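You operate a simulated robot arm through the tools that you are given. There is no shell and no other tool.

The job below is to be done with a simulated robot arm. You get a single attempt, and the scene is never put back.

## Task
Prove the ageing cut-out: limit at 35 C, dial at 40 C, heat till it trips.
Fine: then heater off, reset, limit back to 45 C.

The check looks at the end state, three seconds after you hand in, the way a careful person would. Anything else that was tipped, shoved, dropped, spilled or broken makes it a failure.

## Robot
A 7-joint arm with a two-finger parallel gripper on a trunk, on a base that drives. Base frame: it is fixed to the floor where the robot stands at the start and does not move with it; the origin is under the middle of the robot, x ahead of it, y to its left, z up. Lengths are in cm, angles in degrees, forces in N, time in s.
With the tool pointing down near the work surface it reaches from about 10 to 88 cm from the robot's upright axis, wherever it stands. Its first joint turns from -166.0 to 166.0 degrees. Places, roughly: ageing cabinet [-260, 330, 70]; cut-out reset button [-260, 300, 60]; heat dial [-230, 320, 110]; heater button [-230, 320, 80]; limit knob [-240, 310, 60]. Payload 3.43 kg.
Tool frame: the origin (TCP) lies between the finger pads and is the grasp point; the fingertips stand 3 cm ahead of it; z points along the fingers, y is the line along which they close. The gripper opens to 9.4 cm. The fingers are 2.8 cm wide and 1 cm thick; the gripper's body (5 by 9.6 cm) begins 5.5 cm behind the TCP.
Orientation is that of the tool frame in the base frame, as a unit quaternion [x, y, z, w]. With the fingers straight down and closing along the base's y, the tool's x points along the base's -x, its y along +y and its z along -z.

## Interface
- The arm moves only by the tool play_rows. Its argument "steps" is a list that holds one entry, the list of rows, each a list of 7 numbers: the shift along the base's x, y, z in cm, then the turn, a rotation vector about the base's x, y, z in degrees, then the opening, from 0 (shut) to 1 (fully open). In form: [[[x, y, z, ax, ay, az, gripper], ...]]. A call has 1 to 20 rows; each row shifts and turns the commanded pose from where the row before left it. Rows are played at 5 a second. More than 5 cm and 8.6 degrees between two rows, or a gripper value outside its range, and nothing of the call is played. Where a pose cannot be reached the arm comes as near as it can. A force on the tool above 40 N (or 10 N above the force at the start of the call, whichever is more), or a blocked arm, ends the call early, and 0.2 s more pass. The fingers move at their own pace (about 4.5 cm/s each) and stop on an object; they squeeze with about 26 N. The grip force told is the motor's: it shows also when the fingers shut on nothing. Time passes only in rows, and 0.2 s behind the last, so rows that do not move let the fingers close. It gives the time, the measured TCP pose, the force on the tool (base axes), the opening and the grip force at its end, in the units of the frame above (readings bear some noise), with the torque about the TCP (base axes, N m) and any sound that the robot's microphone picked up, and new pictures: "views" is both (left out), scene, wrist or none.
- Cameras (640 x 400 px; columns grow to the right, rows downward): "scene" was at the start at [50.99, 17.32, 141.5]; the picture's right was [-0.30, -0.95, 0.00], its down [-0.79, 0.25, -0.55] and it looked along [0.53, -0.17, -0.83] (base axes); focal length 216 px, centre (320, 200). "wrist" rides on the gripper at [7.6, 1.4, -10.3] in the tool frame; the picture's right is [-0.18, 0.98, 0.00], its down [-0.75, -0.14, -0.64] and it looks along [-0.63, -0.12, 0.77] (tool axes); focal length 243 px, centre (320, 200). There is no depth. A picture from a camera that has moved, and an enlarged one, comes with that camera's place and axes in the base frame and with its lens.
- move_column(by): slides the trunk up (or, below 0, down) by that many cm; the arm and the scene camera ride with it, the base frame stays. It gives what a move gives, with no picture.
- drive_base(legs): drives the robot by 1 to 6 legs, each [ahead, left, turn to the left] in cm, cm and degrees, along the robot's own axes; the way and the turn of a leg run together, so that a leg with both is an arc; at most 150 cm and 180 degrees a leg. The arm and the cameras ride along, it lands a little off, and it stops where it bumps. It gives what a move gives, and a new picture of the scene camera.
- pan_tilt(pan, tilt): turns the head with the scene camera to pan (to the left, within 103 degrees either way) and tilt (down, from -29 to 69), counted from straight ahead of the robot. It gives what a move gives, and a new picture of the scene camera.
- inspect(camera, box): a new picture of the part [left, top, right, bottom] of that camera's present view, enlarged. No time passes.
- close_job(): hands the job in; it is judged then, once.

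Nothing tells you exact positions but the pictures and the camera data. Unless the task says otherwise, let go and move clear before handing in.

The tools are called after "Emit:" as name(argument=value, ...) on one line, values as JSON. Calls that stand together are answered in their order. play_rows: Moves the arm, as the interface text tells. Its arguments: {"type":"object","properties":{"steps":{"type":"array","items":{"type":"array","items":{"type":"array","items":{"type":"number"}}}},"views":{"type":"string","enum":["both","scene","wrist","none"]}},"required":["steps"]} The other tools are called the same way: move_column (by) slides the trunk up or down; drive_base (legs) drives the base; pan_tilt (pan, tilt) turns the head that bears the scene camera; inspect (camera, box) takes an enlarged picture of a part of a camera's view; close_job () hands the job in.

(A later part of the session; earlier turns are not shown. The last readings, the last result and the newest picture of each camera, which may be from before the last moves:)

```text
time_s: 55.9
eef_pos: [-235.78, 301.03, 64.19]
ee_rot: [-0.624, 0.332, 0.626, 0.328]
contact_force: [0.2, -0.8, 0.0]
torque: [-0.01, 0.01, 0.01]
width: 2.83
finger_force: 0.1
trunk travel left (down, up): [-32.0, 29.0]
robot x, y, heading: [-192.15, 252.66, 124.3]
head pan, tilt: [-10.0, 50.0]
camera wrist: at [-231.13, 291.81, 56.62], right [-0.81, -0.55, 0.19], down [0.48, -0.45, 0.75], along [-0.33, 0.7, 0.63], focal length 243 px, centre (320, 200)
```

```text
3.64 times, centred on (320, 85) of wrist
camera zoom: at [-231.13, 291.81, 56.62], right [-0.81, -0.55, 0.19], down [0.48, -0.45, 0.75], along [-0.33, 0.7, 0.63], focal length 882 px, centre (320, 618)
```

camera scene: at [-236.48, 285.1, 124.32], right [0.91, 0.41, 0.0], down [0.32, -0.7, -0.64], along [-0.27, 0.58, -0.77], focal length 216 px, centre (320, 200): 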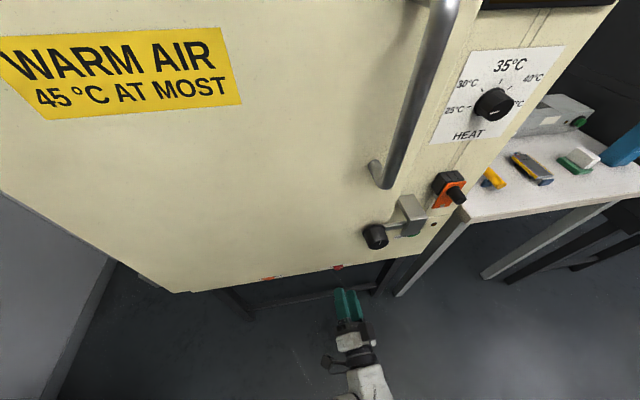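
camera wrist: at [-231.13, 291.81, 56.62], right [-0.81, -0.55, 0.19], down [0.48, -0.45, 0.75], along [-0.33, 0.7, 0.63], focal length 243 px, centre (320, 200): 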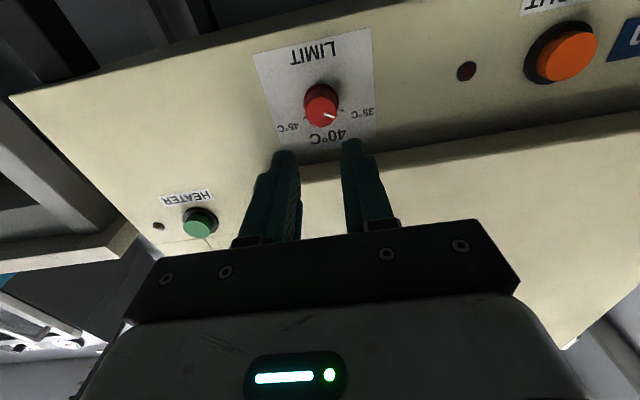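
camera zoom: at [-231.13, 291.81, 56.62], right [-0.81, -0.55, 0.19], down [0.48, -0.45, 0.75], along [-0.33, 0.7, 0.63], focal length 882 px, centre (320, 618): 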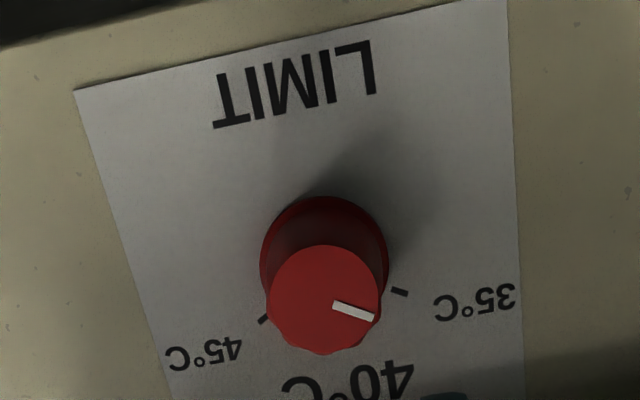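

The pointer is parallel to the 35 tick, so the limit is set to 35 °C. Next, the heat dial: back off, raise the trunk, and swing up-right to the dial with the gripper pre-rolled counter-clockwise 80°.

Emit:
play_rows(steps=[[[1.13, -1.65, 0, 0, 0, 0, 0.3], [1.13, -1.65, 0, 0, 0, 0, 0.3], [1.13, -1.65, 0, 0, 0, 0, 0.3], [1.13, -1.65, 0, 0, 0, 0, 0.3], [0, 0, 0, 0, 0, 0, 0.3]]], views="none")

Emit:
move_column(by=20)

Emit:
play_rows(steps=[[[1.57, 1.07, 2.5, 4.52, -6.6, 0, 0.6], [1.57, 1.07, 2.5, 4.52, -6.6, 0, 0.6], [1.57, 1.07, 2.5, 4.52, -6.6, 0, 0.6], [1.57, 1.07, 2.5, 4.52, -6.6, 0, 0.6], [1.57, 1.07, 2.5, 4.52, -6.6, 0, 0.6], [1.57, 1.07, 2.5, 4.52, -6.6, 0, 0.6], [1.57, 1.07, 2.5, 4.52, -6.6, 0, 0.6], [1.57, 1.07, 2.5, 4.52, -6.6, 0, 0.6], [1.57, 1.07, 2.5, 4.52, -6.6, 0, 0.6], [1.57, 1.07, 2.5, 4.52, -6.6, 0, 0.6], [0, 0, 0, 0, 0, 0, 0.6]]])

```text
time_s: 57.1
eef_pos: [-231.2, 294.54, 64.26]
ee_rot: [-0.624, 0.332, 0.626, 0.329]
contact_force: [-0.7, -0.5, 0.2]
torque: [0.03, 0.02, -0.06]
width: 2.83
finger_force: 0.1
trunk travel left (down, up): [-32.0, 29.0]
robot x, y, heading: [-192.28, 252.63, 124.4]
head pan, tilt: [-10.0, 50.0]
```

```text
time_s: 59.3
eef_pos: [-231.21, 294.51, 84.11]
ee_rot: [-0.624, 0.333, 0.626, 0.329]
contact_force: [0.4, 0.2, 0.8]
torque: [-0.02, 0.01, -0.02]
width: 2.82
finger_force: 0.1
trunk travel left (down, up): [-52.0, 9.0]
robot x, y, heading: [-192.3, 252.87, 124.5]
head pan, tilt: [-10.0, 50.0]
```

```text
time_s: 61.7
eef_pos: [-215.31, 305.24, 109.2]
ee_rot: [0.691, 0.147, -0.269, -0.655]
contact_force: [0.1, 0.1, -0.7]
torque: [0.0, 0.03, -0.04]
width: 5.63
finger_force: 0.0
trunk travel left (down, up): [-52.0, 9.0]
robot x, y, heading: [-192.37, 252.75, 124.5]
head pan, tilt: [-10.0, 50.0]
camera scene: at [-236.44, 285.07, 144.32], right [0.91, 0.41, 0.0], down [0.32, -0.7, -0.64], along [-0.27, 0.58, -0.77], focal length 216 px, centre (320, 200)
camera wrist: at [-203.6, 300.94, 106.46], right [-0.29, -0.2, -0.93], down [-0.23, -0.93, 0.27], along [-0.93, 0.29, 0.23], focal length 243 px, centre (320, 200)
```

scene: 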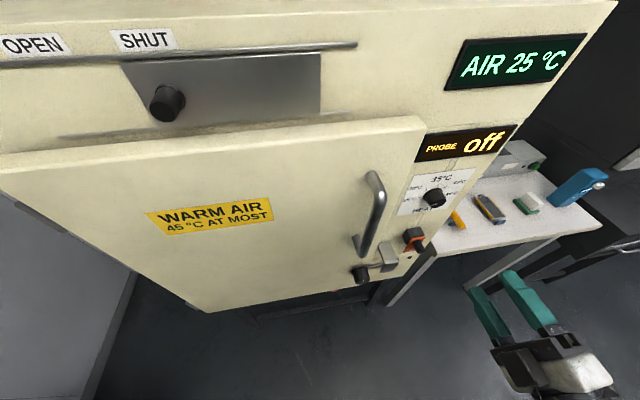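
wrist: 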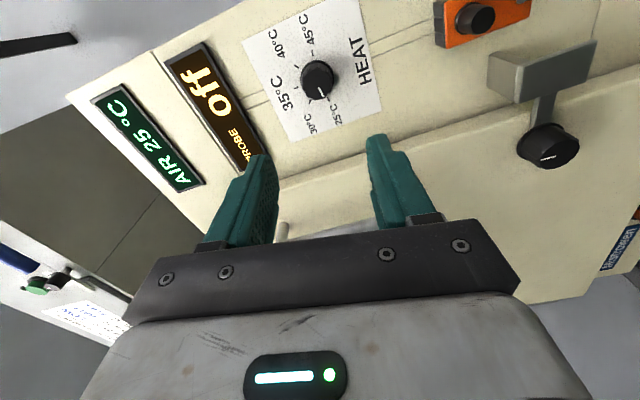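

The dial is ahead of the gripper; small correction right and up, then approach.

Emit:
play_rows(steps=[[[0.45, 0.31, 0.35, 0, 0, 0, 0.6], [-1.58, 2.31, 0, 0, 0, 0, 0.6], [-1.58, 2.31, 0, 0, 0, 0, 0.6], [-1.58, 2.31, 0, 0, 0, 0, 0.6], [-1.58, 2.31, 0, 0, 0, 0, 0.6], [-1.13, 1.65, 0, 0, 0, 0, 0.6], [0, 0, 0, 0, 0, 0, 0.6]]])

Emit:
inspect(camera="scene", box=[380, 130, 540, 260])

```text
time_s: 63.3
eef_pos: [-222.65, 316.38, 109.51]
ee_rot: [0.691, 0.147, -0.269, -0.655]
contact_force: [0.3, -0.1, 0.7]
torque: [0.02, -0.01, -0.01]
width: 5.66
finger_force: 0.0
trunk travel left (down, up): [-52.0, 9.0]
robot x, y, heading: [-191.9, 252.76, 124.6]
head pan, tilt: [-10.0, 50.0]
camera scene: at [-236.46, 285.08, 144.31], right [0.91, 0.41, 0.0], down [0.32, -0.7, -0.64], along [-0.27, 0.58, -0.77], focal length 216 px, centre (320, 200)
camera wrist: at [-210.79, 312.09, 106.67], right [-0.3, -0.2, -0.93], down [-0.23, -0.93, 0.27], along [-0.93, 0.29, 0.23], focal length 243 px, centre (320, 200)
```

scene: 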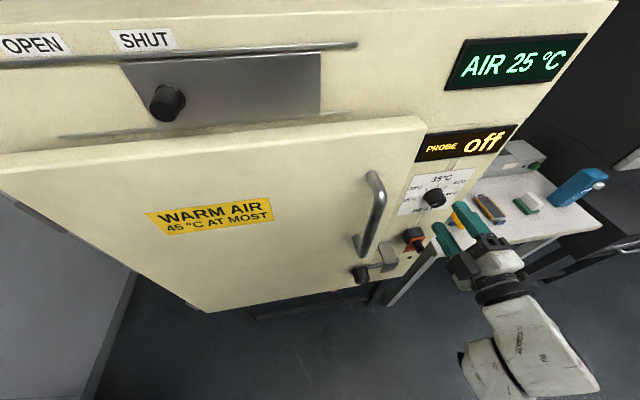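
wrist: 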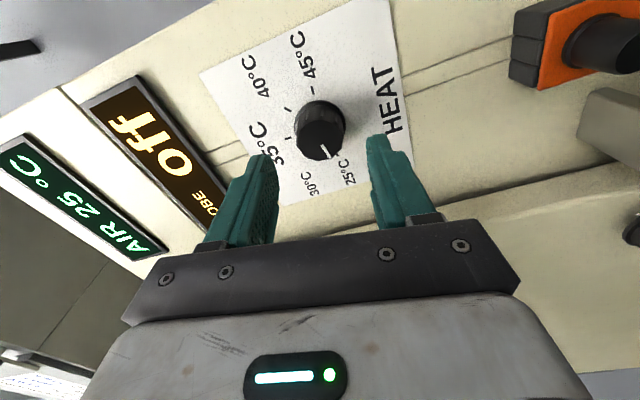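

```text
3.08 times, centred on (460, 195) of scene
camera zoom: at [-236.46, 285.08, 144.31], right [0.91, 0.41, 0.0], down [0.32, -0.7, -0.64], along [-0.27, 0.58, -0.77], focal length 665 px, centre (-111, 215)
```

zoom: 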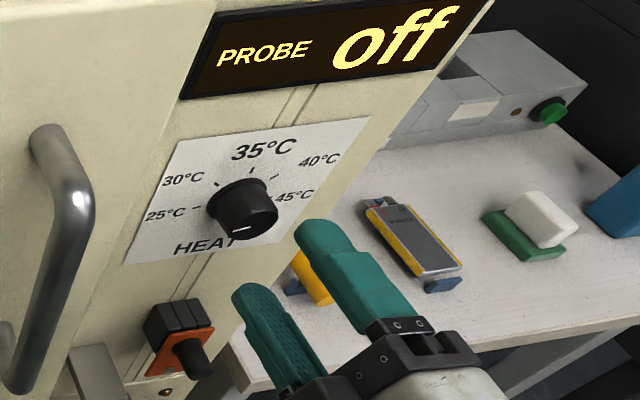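

On axis. Advance 4.5 cm and close on the dial.

Emit:
play_rows(steps=[[[-0.85, 1.24, 0, 0, 0, 0, 0.6], [-0.85, 1.24, 0, 0, 0, 0, 0.6], [-0.57, 0.82, 0, 0, 0, 0, 0.6], [-0.28, 0.41, 0, 0, 0, 0, 0.6], [0, 0, 0, 0, 0, 0, 0.25], [0, 0, 0, 0, 0, 0, 0.25], [0, 0, 0, 0, 0, 0, 0.25], [0, 0, 0, 0, 0, 0, 0.25], [0, 0, 0, 0, 0, 0, 0.25], [0, 0, 0, 0, 0, 0, 0.25]]], views="wrist")

```text
time_s: 65.5
eef_pos: [-225.17, 320.13, 109.43]
ee_rot: [0.691, 0.147, -0.269, -0.654]
contact_force: [-0.9, 0.4, -3.9]
torque: [-0.52, -0.38, -0.25]
width: 3.55
finger_force: 45.2
trunk travel left (down, up): [-52.0, 9.0]
robot x, y, heading: [-191.94, 252.92, 124.5]
head pan, tilt: [-10.0, 50.0]
camera wrist: at [-213.28, 315.78, 106.72], right [-0.3, -0.2, -0.93], down [-0.23, -0.93, 0.27], along [-0.93, 0.29, 0.23], focal length 243 px, centre (320, 200)
```

wrist: 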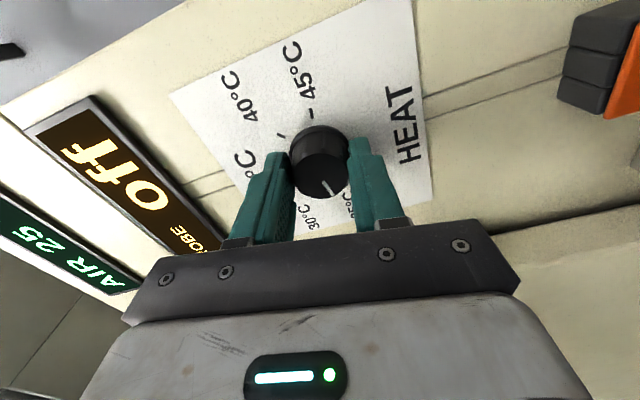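

The dial is gripped. From the pictures the dial ticks lie at 0, ±50 and ±100°, so 25→40 is about 150° clockwise. I turn 126° first and check.

Emit:
play_rows(steps=[[[0, 0, 0, -4.746, 6.931, 0, 0.25], [0, 0, 0, -4.746, 6.931, 0, 0.25], [0, 0, 0, -4.746, 6.931, 0, 0.25], [0, 0, 0, -4.746, 6.931, 0, 0.25], [0, 0, 0, -4.746, 6.931, 0, 0.25], [0, 0, 0, -4.746, 6.931, 0, 0.25], [0, 0, 0, -4.746, 6.931, 0, 0.25], [0, 0, 0, -4.746, 6.931, 0, 0.25], [0, 0, 0, -4.746, 6.931, 0, 0.25], [0, 0, 0, -4.746, 6.931, 0, 0.25], [0, 0, 0, -4.746, 6.931, 0, 0.25], [0, 0, 0, -4.746, 6.931, 0, 0.25], [0, 0, 0, -4.746, 6.931, 0, 0.25], [0, 0, 0, -4.746, 6.931, 0, 0.25], [0, 0, 0, -4.746, 6.931, 0, 0.25], [0, 0, 0, 0, 0, 0, 0.25]]])

Emit:
inspect(camera="scene", box=[380, 130, 540, 260])

Emit:
inspect(camera="wrist", box=[230, 80, 410, 220])

```text
time_s: 68.9
eef_pos: [-225.17, 320.12, 109.51]
ee_rot: [-0.446, 0.55, 0.704, 0.057]
contact_force: [-10.1, -16.3, -14.9]
torque: [-0.17, -0.12, 0.43]
width: 3.52
finger_force: 45.0
trunk travel left (down, up): [-52.0, 9.0]
robot x, y, heading: [-191.95, 252.87, 124.6]
head pan, tilt: [-10.0, 50.0]
camera scene: at [-236.52, 285.05, 144.3], right [0.91, 0.41, 0.0], down [0.32, -0.7, -0.64], along [-0.27, 0.59, -0.77], focal length 216 px, centre (320, 200)
camera wrist: at [-224.66, 308.03, 105.41], right [-0.45, -0.31, 0.84], down [0.89, -0.17, 0.42], along [0.01, 0.94, 0.35], focal length 243 px, centre (320, 200)
```

scene: 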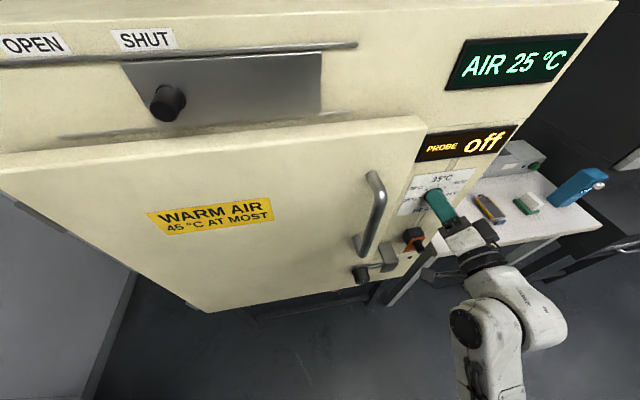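
wrist: 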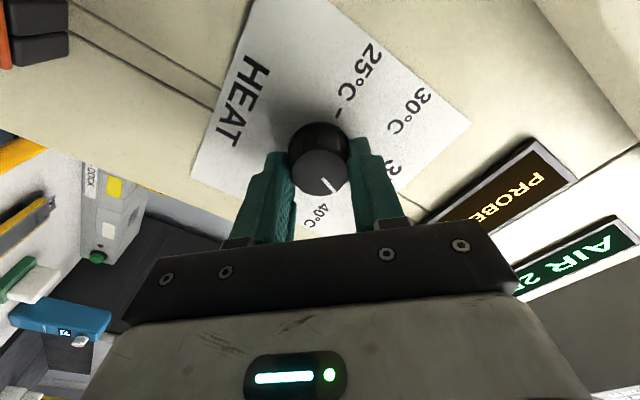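

```text
3.08 times, centred on (460, 195) of scene
camera zoom: at [-236.52, 285.05, 144.3], right [0.91, 0.41, 0.0], down [0.32, -0.7, -0.64], along [-0.27, 0.59, -0.77], focal length 665 px, centre (-111, 215)
```

zoom: 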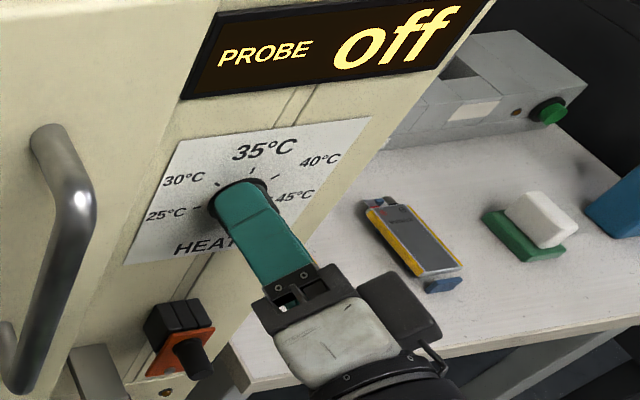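

```text
2.86 times, centred on (320, 150) of wrist
camera zoom: at [-224.66, 308.03, 105.41], right [-0.45, -0.31, 0.84], down [0.89, -0.17, 0.42], along [0.01, 0.94, 0.35], focal length 693 px, centre (320, 343)
```

zoom: 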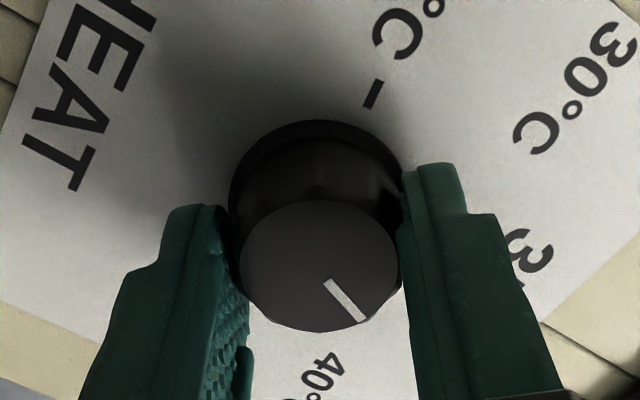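

About 28° more is needed to reach the 40 tick; I turn on and check again.

Emit:
play_rows(steps=[[[0, 0, 0, -4.52, 6.6, 0, 0.25], [0, 0, 0, -4.52, 6.6, 0, 0.25], [0, 0, 0, -4.52, 6.6, 0, 0.25], [0, 0, 0, -1.7, 2.48, 0, 0.25], [0, 0, 0, 0, 0, 0, 0.25]]], views="wrist")

Emit:
inspect(camera="wrist", box=[230, 80, 410, 220])

```text
time_s: 70.1
eef_pos: [-225.01, 320.18, 109.54]
ee_rot: [-0.304, 0.64, 0.697, -0.108]
contact_force: [-14.2, -5.3, -12.6]
torque: [0.18, 0.12, -0.06]
width: 3.55
finger_force: 44.3
trunk travel left (down, up): [-52.0, 9.0]
robot x, y, heading: [-192.12, 252.49, 124.5]
head pan, tilt: [-10.0, 50.0]
camera wrist: at [-225.62, 307.37, 108.79], right [-0.09, -0.06, 0.99], down [0.99, -0.1, 0.08], along [0.09, 0.99, 0.06], focal length 243 px, centre (320, 200)
```

wrist: 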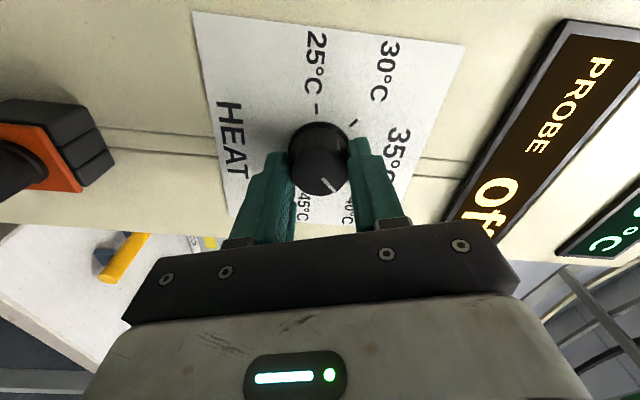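

```text
2.86 times, centred on (320, 150) of wrist
camera zoom: at [-225.62, 307.37, 108.79], right [-0.09, -0.06, 0.99], down [0.99, -0.1, 0.08], along [0.09, 0.99, 0.06], focal length 693 px, centre (320, 343)
```

zoom: 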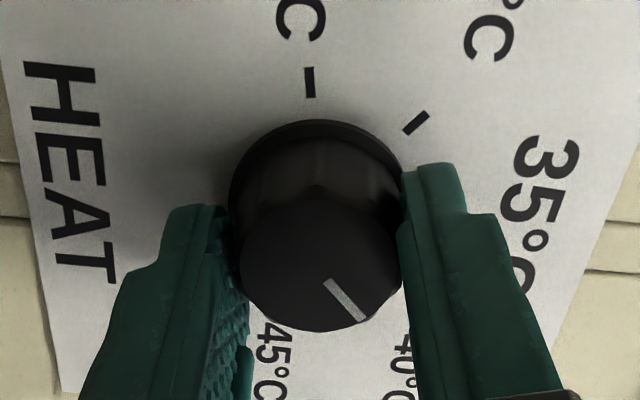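

I release and back off to read the dial cleanly.

Emit:
play_rows(steps=[[[0, 0, 0, 0, 0, 0, 0.6], [0, 0, 0, 0, 0, 0, 0.6], [0, 0, 0, 0, 0, 0, 0.6], [0, 0, 0, 0, 0, 0, 0.6], [1.13, -1.65, 0, 0, 0, 0, 0.6], [1.13, -1.65, 0, 0, 0, 0, 0.6], [1.13, -1.65, 0, 0, 0, 0, 0.6], [1.13, -1.65, 0, 0, 0, 0, 0.6], [1.13, -1.65, 0, 0, 0, 0, 0.6], [0, 0, 0, 0, 0, 0, 0.6]]])

Emit:
inspect(camera="wrist", box=[240, 20, 400, 140])

Emit:
inspect(camera="scene", box=[390, 160, 480, 220])

```text
time_s: 72.3
eef_pos: [-219.4, 311.73, 109.48]
ee_rot: [-0.305, 0.639, 0.698, -0.108]
contact_force: [-0.7, 0.2, 0.6]
torque: [0.01, -0.02, -0.04]
width: 5.64
finger_force: 0.1
trunk travel left (down, up): [-52.0, 9.0]
robot x, y, heading: [-192.06, 252.97, 124.5]
head pan, tilt: [-10.0, 50.0]
camera scene: at [-236.44, 285.07, 144.32], right [0.91, 0.41, 0.0], down [0.32, -0.7, -0.64], along [-0.27, 0.59, -0.77], focal length 216 px, centre (320, 200)
camera wrist: at [-219.85, 299.05, 108.79], right [-0.09, -0.06, 0.99], down [0.99, -0.1, 0.08], along [0.09, 0.99, 0.07], focal length 243 px, centre (320, 200)
```

scene: 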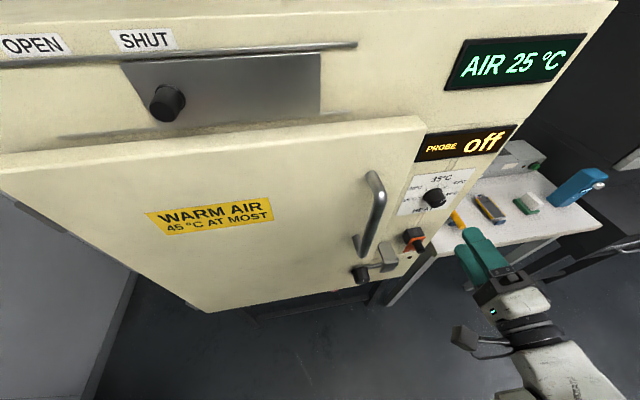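
wrist: 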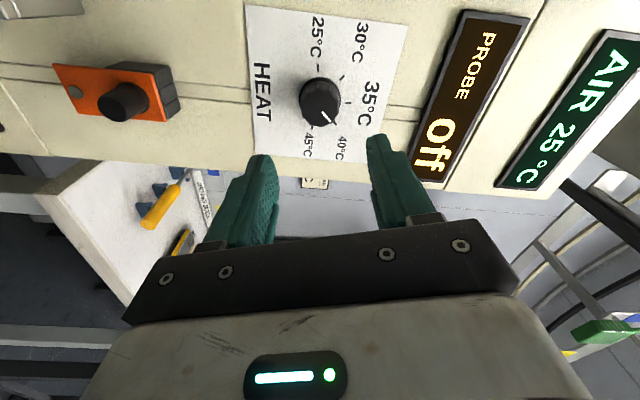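

```text
3.33 times, centred on (320, 80) of wrist
camera zoom: at [-219.85, 299.05, 108.79], right [-0.09, -0.06, 0.99], down [0.99, -0.1, 0.08], along [0.09, 0.99, 0.07], focal length 809 px, centre (320, 600)
```

zoom: 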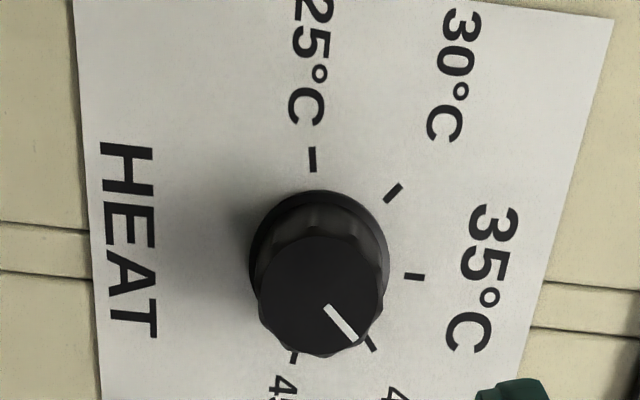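

```text
6.67 times, centred on (435, 190) of scene
camera zoom: at [-236.44, 285.07, 144.32], right [0.91, 0.41, 0.0], down [0.32, -0.7, -0.64], along [-0.27, 0.59, -0.77], focal length 1440 px, centre (-447, 267)
```

zoom: 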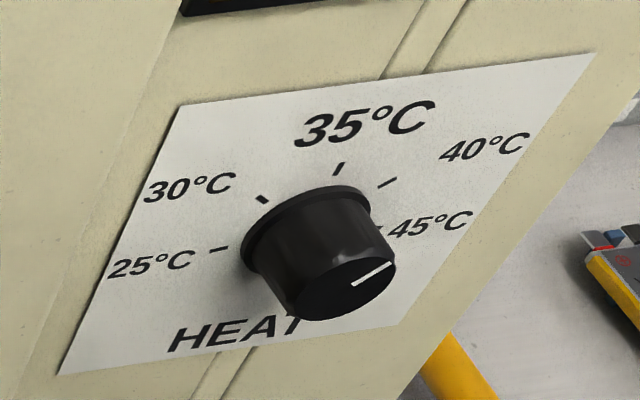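

Measured carefully, the pointer is about 4–5° short of the 40 tick. I'll regrip and nudge it that far clockwise.

Emit:
play_rows(steps=[[[-1.13, 1.65, 0, 0, 0, 0, 0.6], [-1.13, 1.65, 0, 0, 0, 0, 0.6], [-1.13, 1.65, 0, 0, 0, 0, 0.6], [-1.13, 1.65, 0, 0, 0, 0, 0.6], [-1.13, 1.65, 0, 0, 0, 0, 0.6], [0, 0, 0, 0, 0, 0, 0.25], [0, 0, 0, 0, 0, 0, 0.25], [0, 0, 0, 0, 0, 0, 0.25], [0, 0, 0, 0, 0, 0, 0.25], [0, 0, 0, 0, 0, 0, 0.25], [0, 0, 0, -1.3, 1.9, 0, 0.25], [0, 0, 0, -1.4, 2.05, 0, 0.25], [0, 0, 0, 0, 0, 0, 0.25]]], views="none")

Emit:
play_rows(steps=[[[0, 0, 0, 0, 0, 0, 0.6], [0, 0, 0, 0, 0, 0, 0.6], [0, 0, 0, 0, 0, 0, 0.6], [0, 0, 0, 0, 0, 0, 0.6], [1.13, -1.65, 0, 0, 0, 0, 0.6], [1.13, -1.65, 0, 0, 0, 0, 0.6], [1.13, -1.65, 0, 0, 0, 0, 0.6], [1.13, -1.65, 0, 0, 0, 0, 0.6], [1.13, -1.65, 0, 0, 0, 0, 0.6], [0, 0, 0, 0, 0, 0, 0.6]]], views="wrist")

Emit:
inspect(camera="wrist", box=[240, 20, 400, 140])

Emit:
inspect(camera="scene", box=[390, 160, 480, 220])

```text
time_s: 75.1
eef_pos: [-225.15, 320.2, 109.52]
ee_rot: [-0.278, 0.652, 0.692, -0.138]
contact_force: [-1.9, 8.7, -6.9]
torque: [-0.11, -0.09, 0.47]
width: 3.56
finger_force: 44.7
trunk travel left (down, up): [-52.0, 9.0]
robot x, y, heading: [-192.16, 253.01, 124.3]
head pan, tilt: [-10.0, 50.0]
```

```text
time_s: 77.3
eef_pos: [-219.31, 311.91, 109.65]
ee_rot: [-0.278, 0.651, 0.693, -0.137]
contact_force: [0.3, -0.4, -0.1]
torque: [-0.01, 0.0, 0.01]
width: 5.64
finger_force: 0.0
trunk travel left (down, up): [-52.0, 9.0]
robot x, y, heading: [-192.13, 252.73, 124.7]
head pan, tilt: [-10.0, 50.0]
camera wrist: at [-219.9, 299.1, 109.44], right [-0.02, -0.01, 1.0], down [1.0, -0.1, 0.02], along [0.1, 1.0, 0.01], focal length 243 px, centre (320, 200)
```

wrist: 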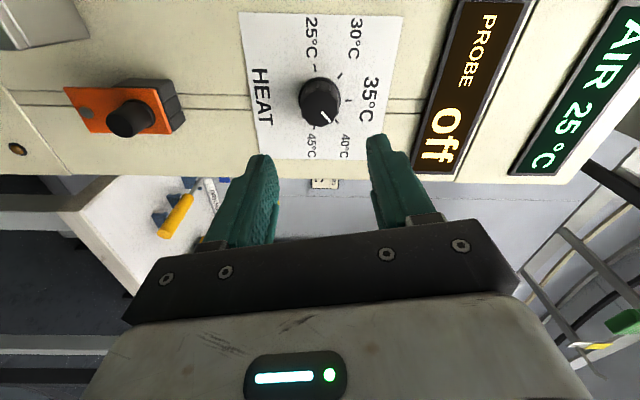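

```text
3.33 times, centred on (320, 80) of wrist
camera zoom: at [-219.9, 299.1, 109.44], right [-0.02, -0.01, 1.0], down [1.0, -0.1, 0.02], along [0.1, 1.0, 0.01], focal length 809 px, centre (320, 600)
```

zoom: 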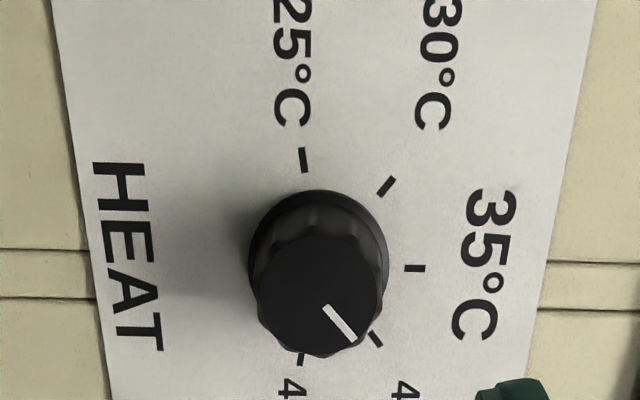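

```text
6.67 times, centred on (435, 190) of scene
camera zoom: at [-236.44, 285.07, 144.32], right [0.91, 0.41, 0.0], down [0.32, -0.7, -0.64], along [-0.27, 0.59, -0.77], focal length 1440 px, centre (-447, 267)
```

zoom: 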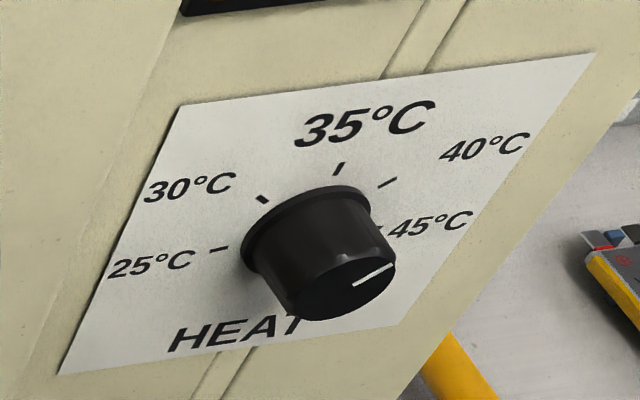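

The pointer now matches the 40 tick. Next the heater button: back off, lower the trunk, level and close the gripper.

Emit:
play_rows(steps=[[[1.13, -1.65, 0, 0, 0, 0, 0.3], [1.13, -1.65, 0, 0, 0, 0, 0.0], [0, 0, 0, 4.52, -6.6, 0, 0.0], [0, 0, 0, 4.52, -6.6, 0, 0.0], [0, 0, 0, 4.52, -6.6, 0, 0.0], [0, 0, 0, 4.52, -6.6, 0, 0.0], [0, 0, 0, 4.52, -6.6, 0, 0.0], [0, 0, 0, 4.52, -6.6, 0, 0.0], [0, 0, 0, 4.52, -6.6, 0, 0.0], [0, 0, 0, 4.52, -6.6, 0, 0.0], [0, 0, 0, 4.52, -6.6, 0, 0.0], [0, 0, 0, 4.52, -6.6, 0, 0.0], [0, 0, 0, 0, 0, 0, 0.0]]], views="none")

Emit:
move_column(by=-20)

Emit:
play_rows(steps=[[[0, 0, -3.5, 0, 0, 0, 0.0], [0, 0, -3.5, 0, 0, 0, 0.0], [0, 0, -3.5, 0, 0, 0, 0.0], [0, 0, -2.0, 0, 0, 0, 0.0], [0, 0, 0, 0, 0, 0, 0.0]]])

```text
time_s: 80.1
eef_pos: [-217.15, 308.54, 109.53]
ee_rot: [0.631, -0.32, -0.619, -0.341]
contact_force: [-0.9, 0.7, -0.2]
torque: [0.01, 0.01, 0.04]
width: 0.0
finger_force: 26.3
trunk travel left (down, up): [-52.0, 9.0]
robot x, y, heading: [-192.52, 253.24, 124.7]
head pan, tilt: [-10.0, 50.0]
```

```text
time_s: 82.2
eef_pos: [-217.13, 308.52, 89.47]
ee_rot: [0.63, -0.321, -0.62, -0.34]
contact_force: [0.4, -0.1, 0.1]
torque: [0.0, 0.0, 0.0]
width: 0.0
finger_force: 25.6
trunk travel left (down, up): [-32.0, 29.0]
robot x, y, heading: [-192.29, 252.31, 124.5]
head pan, tilt: [-10.0, 50.0]
```

```text
time_s: 83.4
eef_pos: [-217.19, 308.67, 76.95]
ee_rot: [0.63, -0.321, -0.619, -0.341]
contact_force: [0.2, -0.1, -0.1]
torque: [-0.01, 0.02, 0.0]
width: 0.0
finger_force: 25.3
trunk travel left (down, up): [-32.0, 29.0]
robot x, y, heading: [-192.15, 252.58, 124.6]
head pan, tilt: [-10.0, 50.0]
camera scene: at [-236.45, 285.07, 124.32], right [0.91, 0.41, 0.0], down [0.32, -0.7, -0.64], along [-0.27, 0.58, -0.77], focal length 216 px, centre (320, 200)
camera wrist: at [-212.32, 299.52, 69.32], right [-0.82, -0.56, 0.15], down [0.46, -0.46, 0.76], along [-0.35, 0.69, 0.63], focal length 243 px, centre (320, 200)
```

scene: 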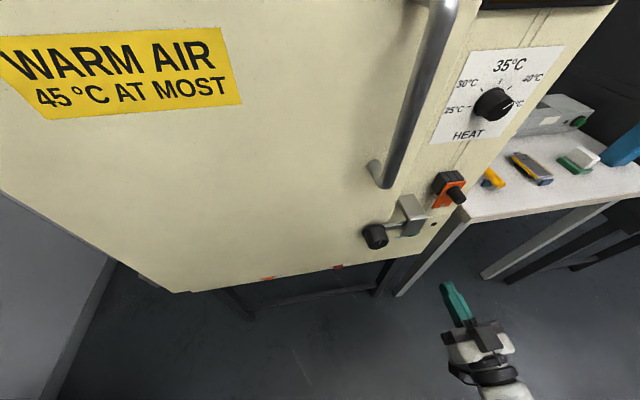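
wrist: 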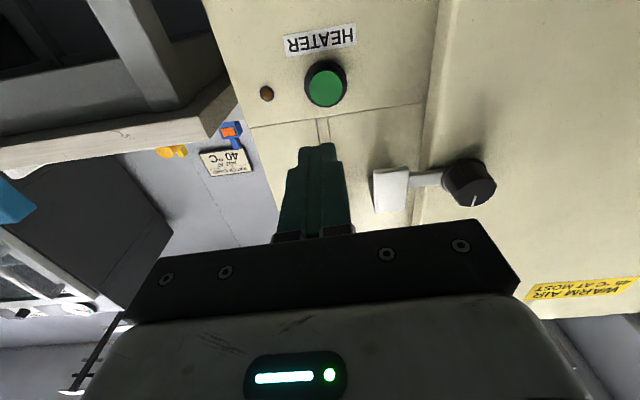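

Heater button is just left/below the fingertip axis. I align and bring the closed fingertips just in front of it.

Emit:
play_rows(steps=[[[-0.58, -0.4, -0.7, 0, 0, 0, 0.0], [-1.7, 2.48, 0, 0, 0, 0, 0.0], [-1.7, 2.48, 0, 0, 0, 0, 0.0], [-1.7, 2.48, 0, 0, 0, 0, 0.0], [-1.13, 1.65, 0, 0, 0, 0, 0.0], [0, 0, 0, 0, 0, 0, 0.0]]])

```text
time_s: 84.8
eef_pos: [-224.08, 317.27, 76.35]
ee_rot: [0.631, -0.32, -0.62, -0.34]
contact_force: [0.1, -1.1, 0.0]
torque: [-0.02, 0.0, 0.0]
width: 0.0
finger_force: 26.3
trunk travel left (down, up): [-32.0, 29.0]
robot x, y, heading: [-192.11, 252.75, 124.2]
head pan, tilt: [-10.0, 50.0]
camera scene: at [-236.45, 285.07, 124.32], right [0.91, 0.41, 0.0], down [0.32, -0.7, -0.64], along [-0.27, 0.58, -0.77], focal length 216 px, centre (320, 200)
camera wrist: at [-219.26, 308.18, 68.69], right [-0.82, -0.56, 0.15], down [0.46, -0.46, 0.76], along [-0.35, 0.69, 0.63], focal length 243 px, centre (320, 200)
```

scene: 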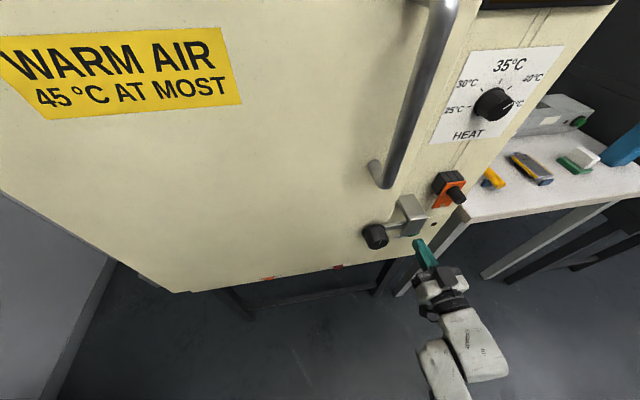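
wrist: 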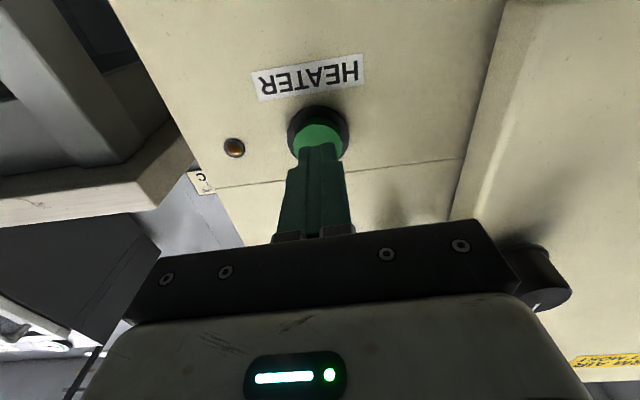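

Aligned in front of the heater button. Before pressing, a look at the vent slide and then the press in small steps.

Emit:
play_rows(steps=[[[-0.17, 0.25, 0, 0, 0, 0, 0.0], [-0.17, 0.25, 0, 0, 0, 0, 0.0], [-0.17, 0.25, 0, 0, 0, 0, 0.0], [-0.17, 0.25, 0, 0, 0, 0, 0.0], [-0.17, 0.25, 0, 0, 0, 0, 0.0]]], views="wrist")

```text
time_s: 86.0
eef_pos: [-224.8, 318.51, 76.48]
ee_rot: [0.631, -0.32, -0.62, -0.34]
contact_force: [0.1, -0.3, -0.3]
torque: [0.0, 0.0, 0.01]
width: 0.02
finger_force: 26.6
trunk travel left (down, up): [-32.0, 29.0]
robot x, y, heading: [-192.21, 252.63, 124.8]
head pan, tilt: [-10.0, 50.0]
camera wrist: at [-219.99, 309.39, 68.74], right [-0.82, -0.56, 0.15], down [0.46, -0.46, 0.76], along [-0.35, 0.69, 0.63], focal length 243 px, centre (320, 200)
```

wrist: 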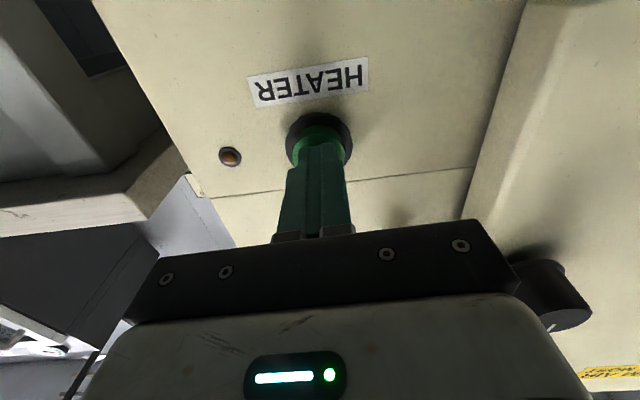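

Emit:
play_rows(steps=[[[-0.14, 0.2, 0, 0, 0, 0, 0.0], [-0.14, 0.2, 0, 0, 0, 0, 0.0], [-0.14, 0.2, 0, 0, 0, 0, 0.0], [-0.14, 0.2, 0, 0, 0, 0, 0.0], [-0.14, 0.2, 0, 0, 0, 0, 0.0]]], views="wrist")

```text
time_s: 87.2
eef_pos: [-225.42, 319.43, 76.28]
ee_rot: [0.631, -0.32, -0.619, -0.341]
contact_force: [4.2, -12.2, 2.2]
torque: [0.04, 0.05, 0.1]
width: 0.0
finger_force: 26.0
trunk travel left (down, up): [-32.0, 29.0]
robot x, y, heading: [-192.1, 252.78, 124.6]
head pan, tilt: [-10.0, 50.0]
heard: click
camera wrist: at [-220.61, 310.31, 68.73], right [-0.82, -0.56, 0.15], down [0.46, -0.46, 0.76], along [-0.35, 0.69, 0.63], focal length 243 px, centre (320, 200)
```

wrist: 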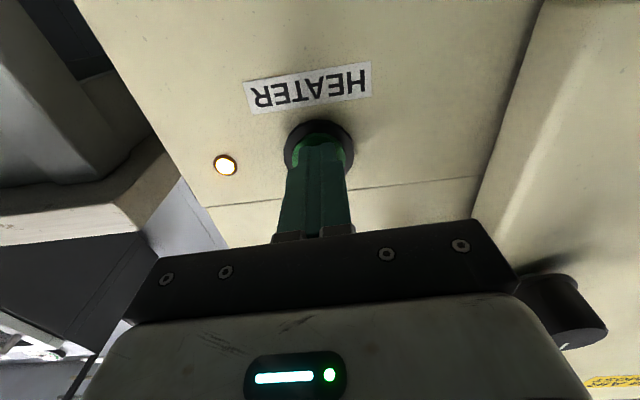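

Click, and the heater lamp is lit. I withdraw and turn the head to watch the AIR display.

Emit:
play_rows(steps=[[[1.13, -1.65, 0, 0, 0, 0, 0.0], [1.13, -1.65, 0, 0, 0, 0, 0.0], [1.13, -1.65, 0, 0, 0, 0, 0.0], [1.13, -1.65, 0, 0, 0, 0, 0.0], [1.13, -1.65, 0, 0, 0, 0, 0.0], [0, 0, 0, 0, 0, 0, 0.0]]], views="wrist")

Emit:
pan_tilt(pan=-25, tilt=25)

```text
time_s: 88.6
eef_pos: [-219.98, 311.23, 76.34]
ee_rot: [0.63, -0.321, -0.62, -0.341]
contact_force: [-0.1, -0.3, 0.4]
torque: [-0.01, 0.0, -0.01]
width: 0.01
finger_force: 25.4
trunk travel left (down, up): [-32.0, 29.0]
robot x, y, heading: [-192.47, 252.68, 124.5]
head pan, tilt: [-10.0, 50.0]
camera wrist: at [-215.05, 302.09, 68.63], right [-0.82, -0.56, 0.15], down [0.46, -0.46, 0.76], along [-0.35, 0.69, 0.63], focal length 243 px, centre (320, 200)
```

wrist: 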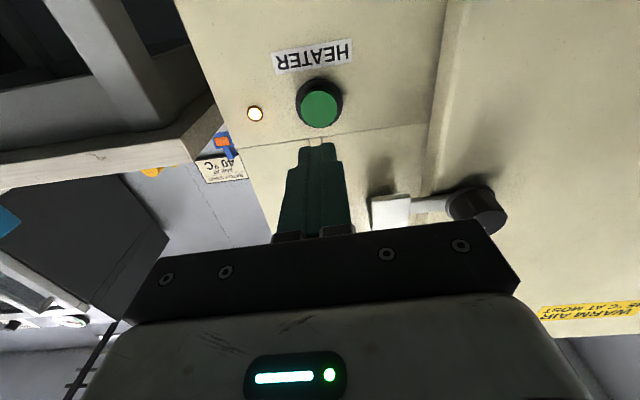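

```text
time_s: 89.5
eef_pos: [-219.86, 311.19, 76.36]
ee_rot: [0.631, -0.319, -0.62, -0.339]
contact_force: [0.0, 0.0, -0.1]
torque: [-0.03, 0.01, -0.02]
width: 0.01
finger_force: 26.5
trunk travel left (down, up): [-32.0, 29.0]
robot x, y, heading: [-191.94, 252.76, 124.3]
head pan, tilt: [-25.0, 25.0]
camera scene: at [-234.78, 287.15, 128.06], right [0.99, 0.16, 0.0], down [0.07, -0.42, -0.91], along [-0.15, 0.89, -0.42], focal length 216 px, centre (320, 200)
```

scene: 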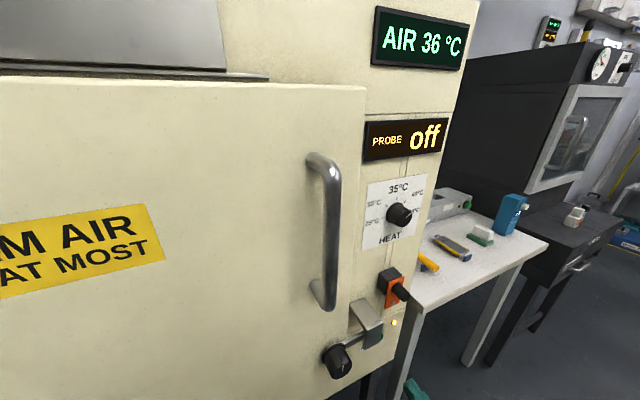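

Air is already at 36 °C and rising fast. I watch both views for the trip.

Emit:
play_rows(steps=[[[0, 0, 0, 0, 0, 0, 0.0]]])

```text
time_s: 89.9
eef_pos: [-219.98, 311.23, 76.24]
ee_rot: [0.63, -0.321, -0.62, -0.34]
contact_force: [-0.9, -0.5, -0.1]
torque: [0.0, -0.01, 0.05]
width: 0.0
finger_force: 26.2
trunk travel left (down, up): [-32.0, 29.0]
robot x, y, heading: [-192.52, 252.5, 124.4]
head pan, tilt: [-25.0, 25.0]
camera scene: at [-234.78, 287.15, 128.07], right [0.99, 0.16, 0.0], down [0.07, -0.42, -0.91], along [-0.15, 0.89, -0.42], focal length 216 px, centre (320, 200)
camera wrist: at [-215.06, 302.11, 68.62], right [-0.82, -0.56, 0.15], down [0.46, -0.46, 0.76], along [-0.35, 0.69, 0.63], focal length 243 px, centre (320, 200)
```

scene: 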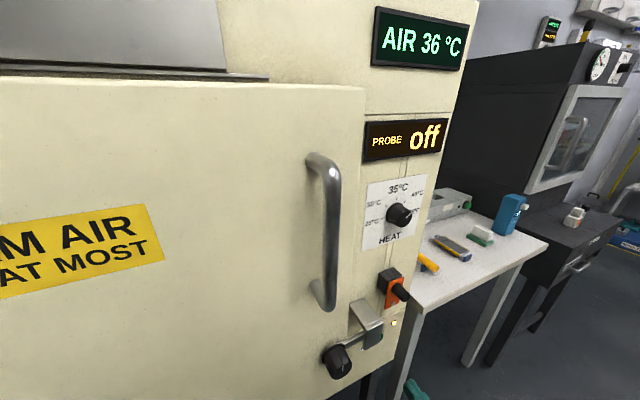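
wrist: 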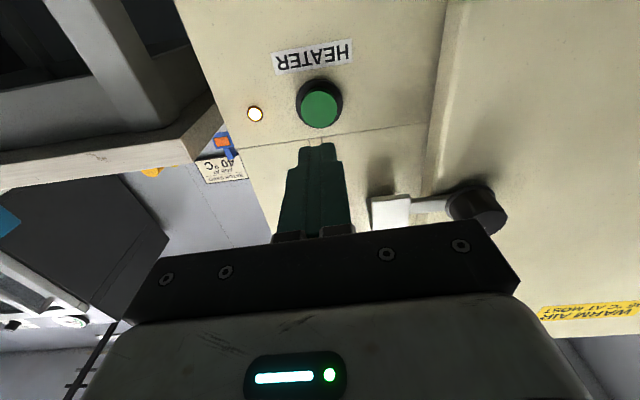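

The air holds at 36 °C, so it may have tripped. I move the gripper left/down to see the cut-out lamp.

Emit:
play_rows(steps=[[[1.13, -1.65, -2.5, 0, 0, 0, 0.0], [0.57, -0.82, -3.0, 0, 0, 0, 0.0], [-2.64, -1.81, -3.0, 0, 0, 0, 0.0], [-3.3, -2.26, -2.5, 0, 0, 0, 0.0], [-3.3, -2.26, 0, 0, 0, 0, 0.0], [-3.3, -2.26, 0, 0, 0, 0, 0.0], [-3.3, -2.26, 0, 0, 0, 0, 0.0], [0, 0, 0, 0, 0, 0, 0.0]]])

Emit:
inspect(camera="scene", box=[360, 0, 480, 80])

```text
time_s: 91.7
eef_pos: [-234.07, 297.79, 65.41]
ee_rot: [0.63, -0.321, -0.62, -0.34]
contact_force: [0.0, 0.1, 0.7]
torque: [0.01, -0.02, 0.03]
width: 0.0
finger_force: 26.3
trunk travel left (down, up): [-32.0, 29.0]
robot x, y, heading: [-192.33, 252.6, 124.4]
head pan, tilt: [-25.0, 25.0]
camera scene: at [-234.78, 287.14, 128.07], right [0.99, 0.16, 0.0], down [0.07, -0.42, -0.91], along [-0.15, 0.89, -0.42], focal length 216 px, centre (320, 200)
camera wrist: at [-229.28, 288.71, 57.76], right [-0.82, -0.56, 0.15], down [0.46, -0.46, 0.76], along [-0.35, 0.69, 0.63], focal length 243 px, centre (320, 200)
```

scene: 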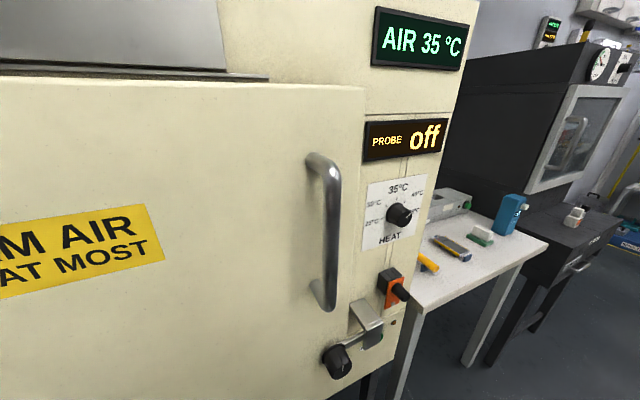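
wrist: 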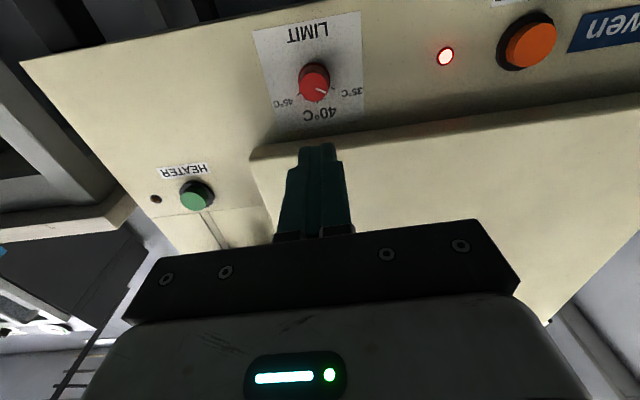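

```text
5.00 times, centred on (420, 40) of scene
camera zoom: at [-234.78, 287.14, 128.07], right [0.99, 0.16, 0.0], down [0.07, -0.42, -0.91], along [-0.15, 0.89, -0.42], focal length 1080 px, centre (-180, 1000)
```

zoom: 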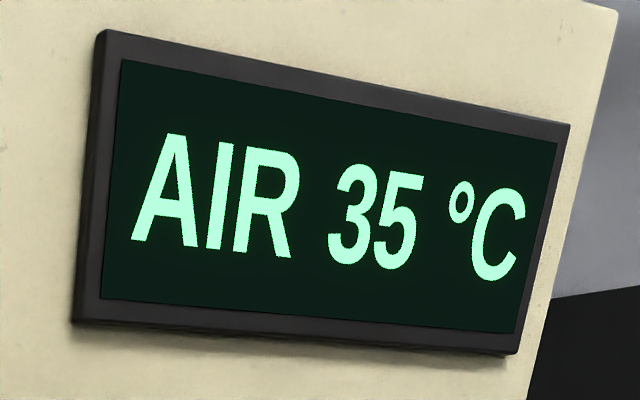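

It tripped: the cut-out lamp glows red, the heater lamp has gone dark, and air is falling. Now heater off: back to the heater button and press it once.

Emit:
play_rows(steps=[[[3.3, 2.26, 0, 0, 0, 0, 0.0], [3.3, 2.26, 0, 0, 0, 0, 0.0], [3.3, 2.26, 0, 0, 0, 0, 0.0], [3.3, 2.26, 2.5, 0, 0, 0, 0.0], [2.64, 1.81, 3.0, 0, 0, 0, 0.0], [-0.57, 0.82, 3.0, 0, 0, 0, 0.0], [-1.13, 1.65, 2.5, 0, 0, 0, 0.0], [0, 0, 0, 0, 0, 0, 0.0]]], views="wrist")

Emit:
inspect(camera="wrist", box=[230, 30, 400, 150])

```text
time_s: 93.5
eef_pos: [-219.61, 311.26, 76.31]
ee_rot: [0.63, -0.32, -0.62, -0.34]
contact_force: [-0.1, 0.4, -0.1]
torque: [0.0, -0.01, 0.01]
width: 0.0
finger_force: 25.9
trunk travel left (down, up): [-32.0, 29.0]
robot x, y, heading: [-192.28, 252.43, 124.3]
head pan, tilt: [-25.0, 25.0]
camera wrist: at [-214.88, 302.23, 68.72], right [-0.82, -0.56, 0.15], down [0.46, -0.46, 0.76], along [-0.35, 0.69, 0.63], focal length 243 px, centre (320, 200)
```

wrist: 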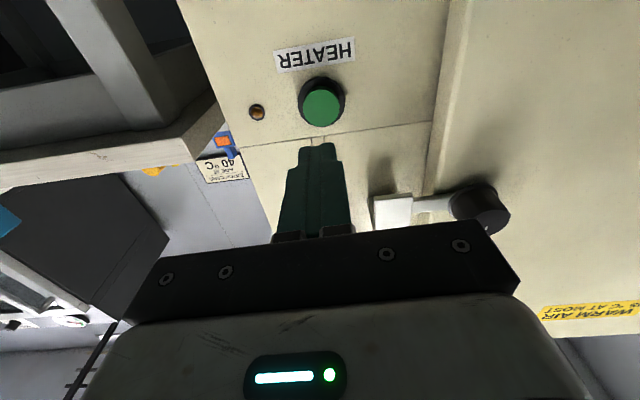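

```text
3.33 times, centred on (315, 90) of wrist
camera zoom: at [-214.88, 302.23, 68.72], right [-0.82, -0.56, 0.15], down [0.46, -0.46, 0.76], along [-0.35, 0.69, 0.63], focal length 809 px, centre (337, 567)
```

zoom: 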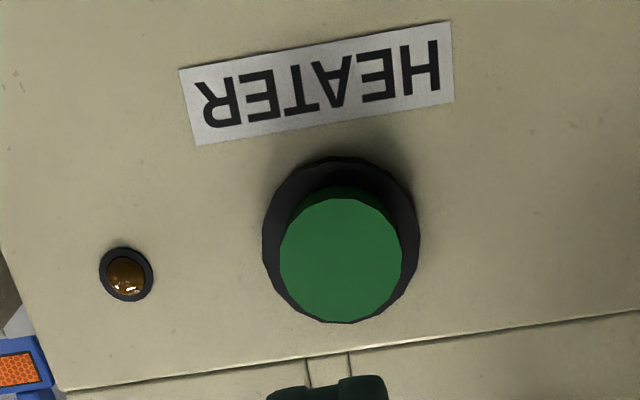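

The heater lamp is dark because the cut-out interrupted it; the switch itself hasn't been touched since. I press the heater button once to switch it off, as ordered.

Emit:
play_rows(steps=[[[-1.26, 1.5, 0, 0, 0, 0, 0.0], [-1.2, 1.6, 0, 0, 0, 0, 0.0], [-1.13, 1.65, 0, 0, 0, 0, 0.0], [-1.13, 1.65, 0, 0, 0, 0, 0.0], [-0.17, 0.25, 0, 0, 0, 0, 0.0], [-0.17, 0.25, 0, 0, 0, 0, 0.0], [-0.17, 0.25, 0, 0, 0, 0, 0.0], [-0.17, 0.25, 0, 0, 0, 0, 0.0], [-0.17, 0.25, 0, 0, 0, 0, 0.0], [-0.17, 0.25, 0, 0, 0, 0, 0.0]]], views="wrist")

```text
time_s: 95.7
eef_pos: [-225.57, 319.09, 76.35]
ee_rot: [0.63, -0.321, -0.62, -0.34]
contact_force: [0.6, -2.4, -0.1]
torque: [0.02, -0.01, -0.01]
width: 0.0
finger_force: 25.9
trunk travel left (down, up): [-32.0, 29.0]
robot x, y, heading: [-192.17, 252.85, 124.4]
head pan, tilt: [-25.0, 25.0]
heard: click
camera wrist: at [-220.73, 309.99, 68.72], right [-0.82, -0.56, 0.15], down [0.46, -0.46, 0.76], along [-0.35, 0.69, 0.63], focal length 243 px, centre (320, 200)
```

wrist: 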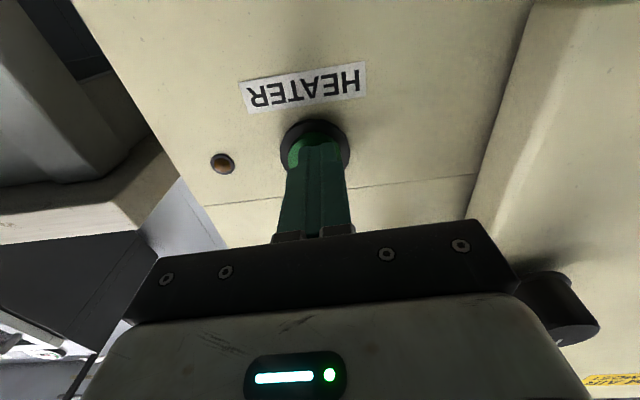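

Clicked once; lamp stays dark. Now I withdraw and move over to the cut-out reset button.

Emit:
play_rows(steps=[[[1.13, -1.65, 0, 0, 0, 0, 0.0], [1.13, -1.65, 0, 0, 0, 0, 0.0], [1.13, -1.65, 0, 0, 0, 0, 0.0], [1.13, -1.65, 0, 0, 0, 0, 0.0], [1.13, -1.65, 0, 0, 0, 0, 0.0], [1.13, -1.65, 0, 0, 0, 0, 0.0], [-3.135, -2.147, -3, 0, 0, 0, 0.0], [-3.135, -2.147, -3, 0, 0, 0, 0.0], [-3.135, -2.147, -3, 0, 0, 0, 0.0], [-3.135, -2.147, -3, 0, 0, 0, 0.0], [-3.15, -2.157, 0, 0, 0, 0, 0.0], [-3.15, -2.157, 0, 0, 0, 0, 0.0], [-3.15, -2.157, 0, 0, 0, 0, 0.0], [-3.15, -2.157, 0, 0, 0, 0, 0.0], [-3.15, -2.157, 0, 0, 0, 0, 0.0], [-3.15, -2.157, 0, 0, 0, 0, 0.0], [0, 0, 0, 0, 0, 0, 0.0]]])

```text
time_s: 99.3
eef_pos: [-250.31, 287.48, 64.25]
ee_rot: [0.63, -0.321, -0.619, -0.341]
contact_force: [0.6, -0.1, 0.0]
torque: [-0.02, -0.01, 0.03]
width: 0.02
finger_force: 26.2
trunk travel left (down, up): [-32.0, 29.0]
robot x, y, heading: [-192.29, 252.92, 124.4]
head pan, tilt: [-25.0, 25.0]
camera scene: at [-234.79, 287.14, 128.07], right [0.99, 0.16, 0.0], down [0.07, -0.42, -0.91], along [-0.15, 0.89, -0.42], focal length 216 px, centre (320, 200)
camera wrist: at [-245.31, 278.48, 56.69], right [-0.82, -0.56, 0.15], down [0.46, -0.46, 0.76], along [-0.35, 0.69, 0.63], focal length 243 px, centre (320, 200)
```

scene: 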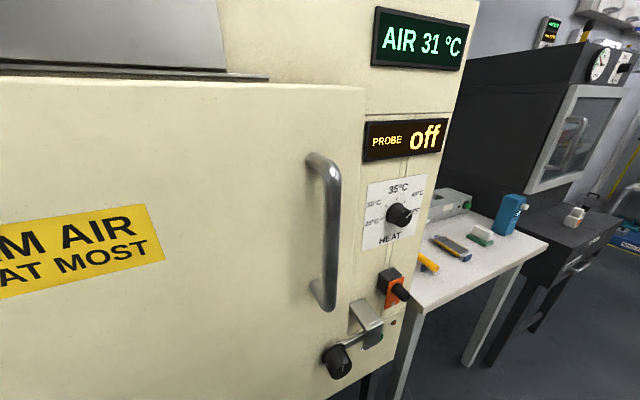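
wrist: 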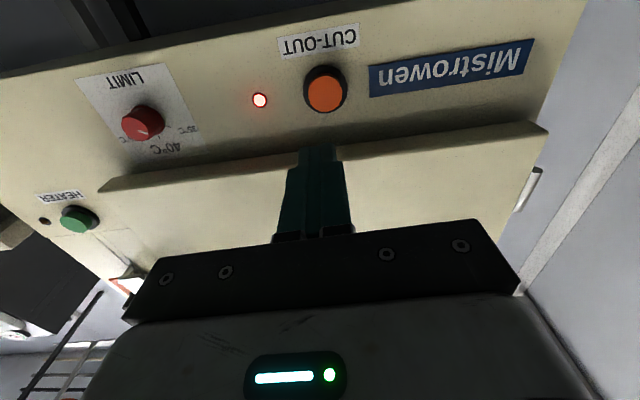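

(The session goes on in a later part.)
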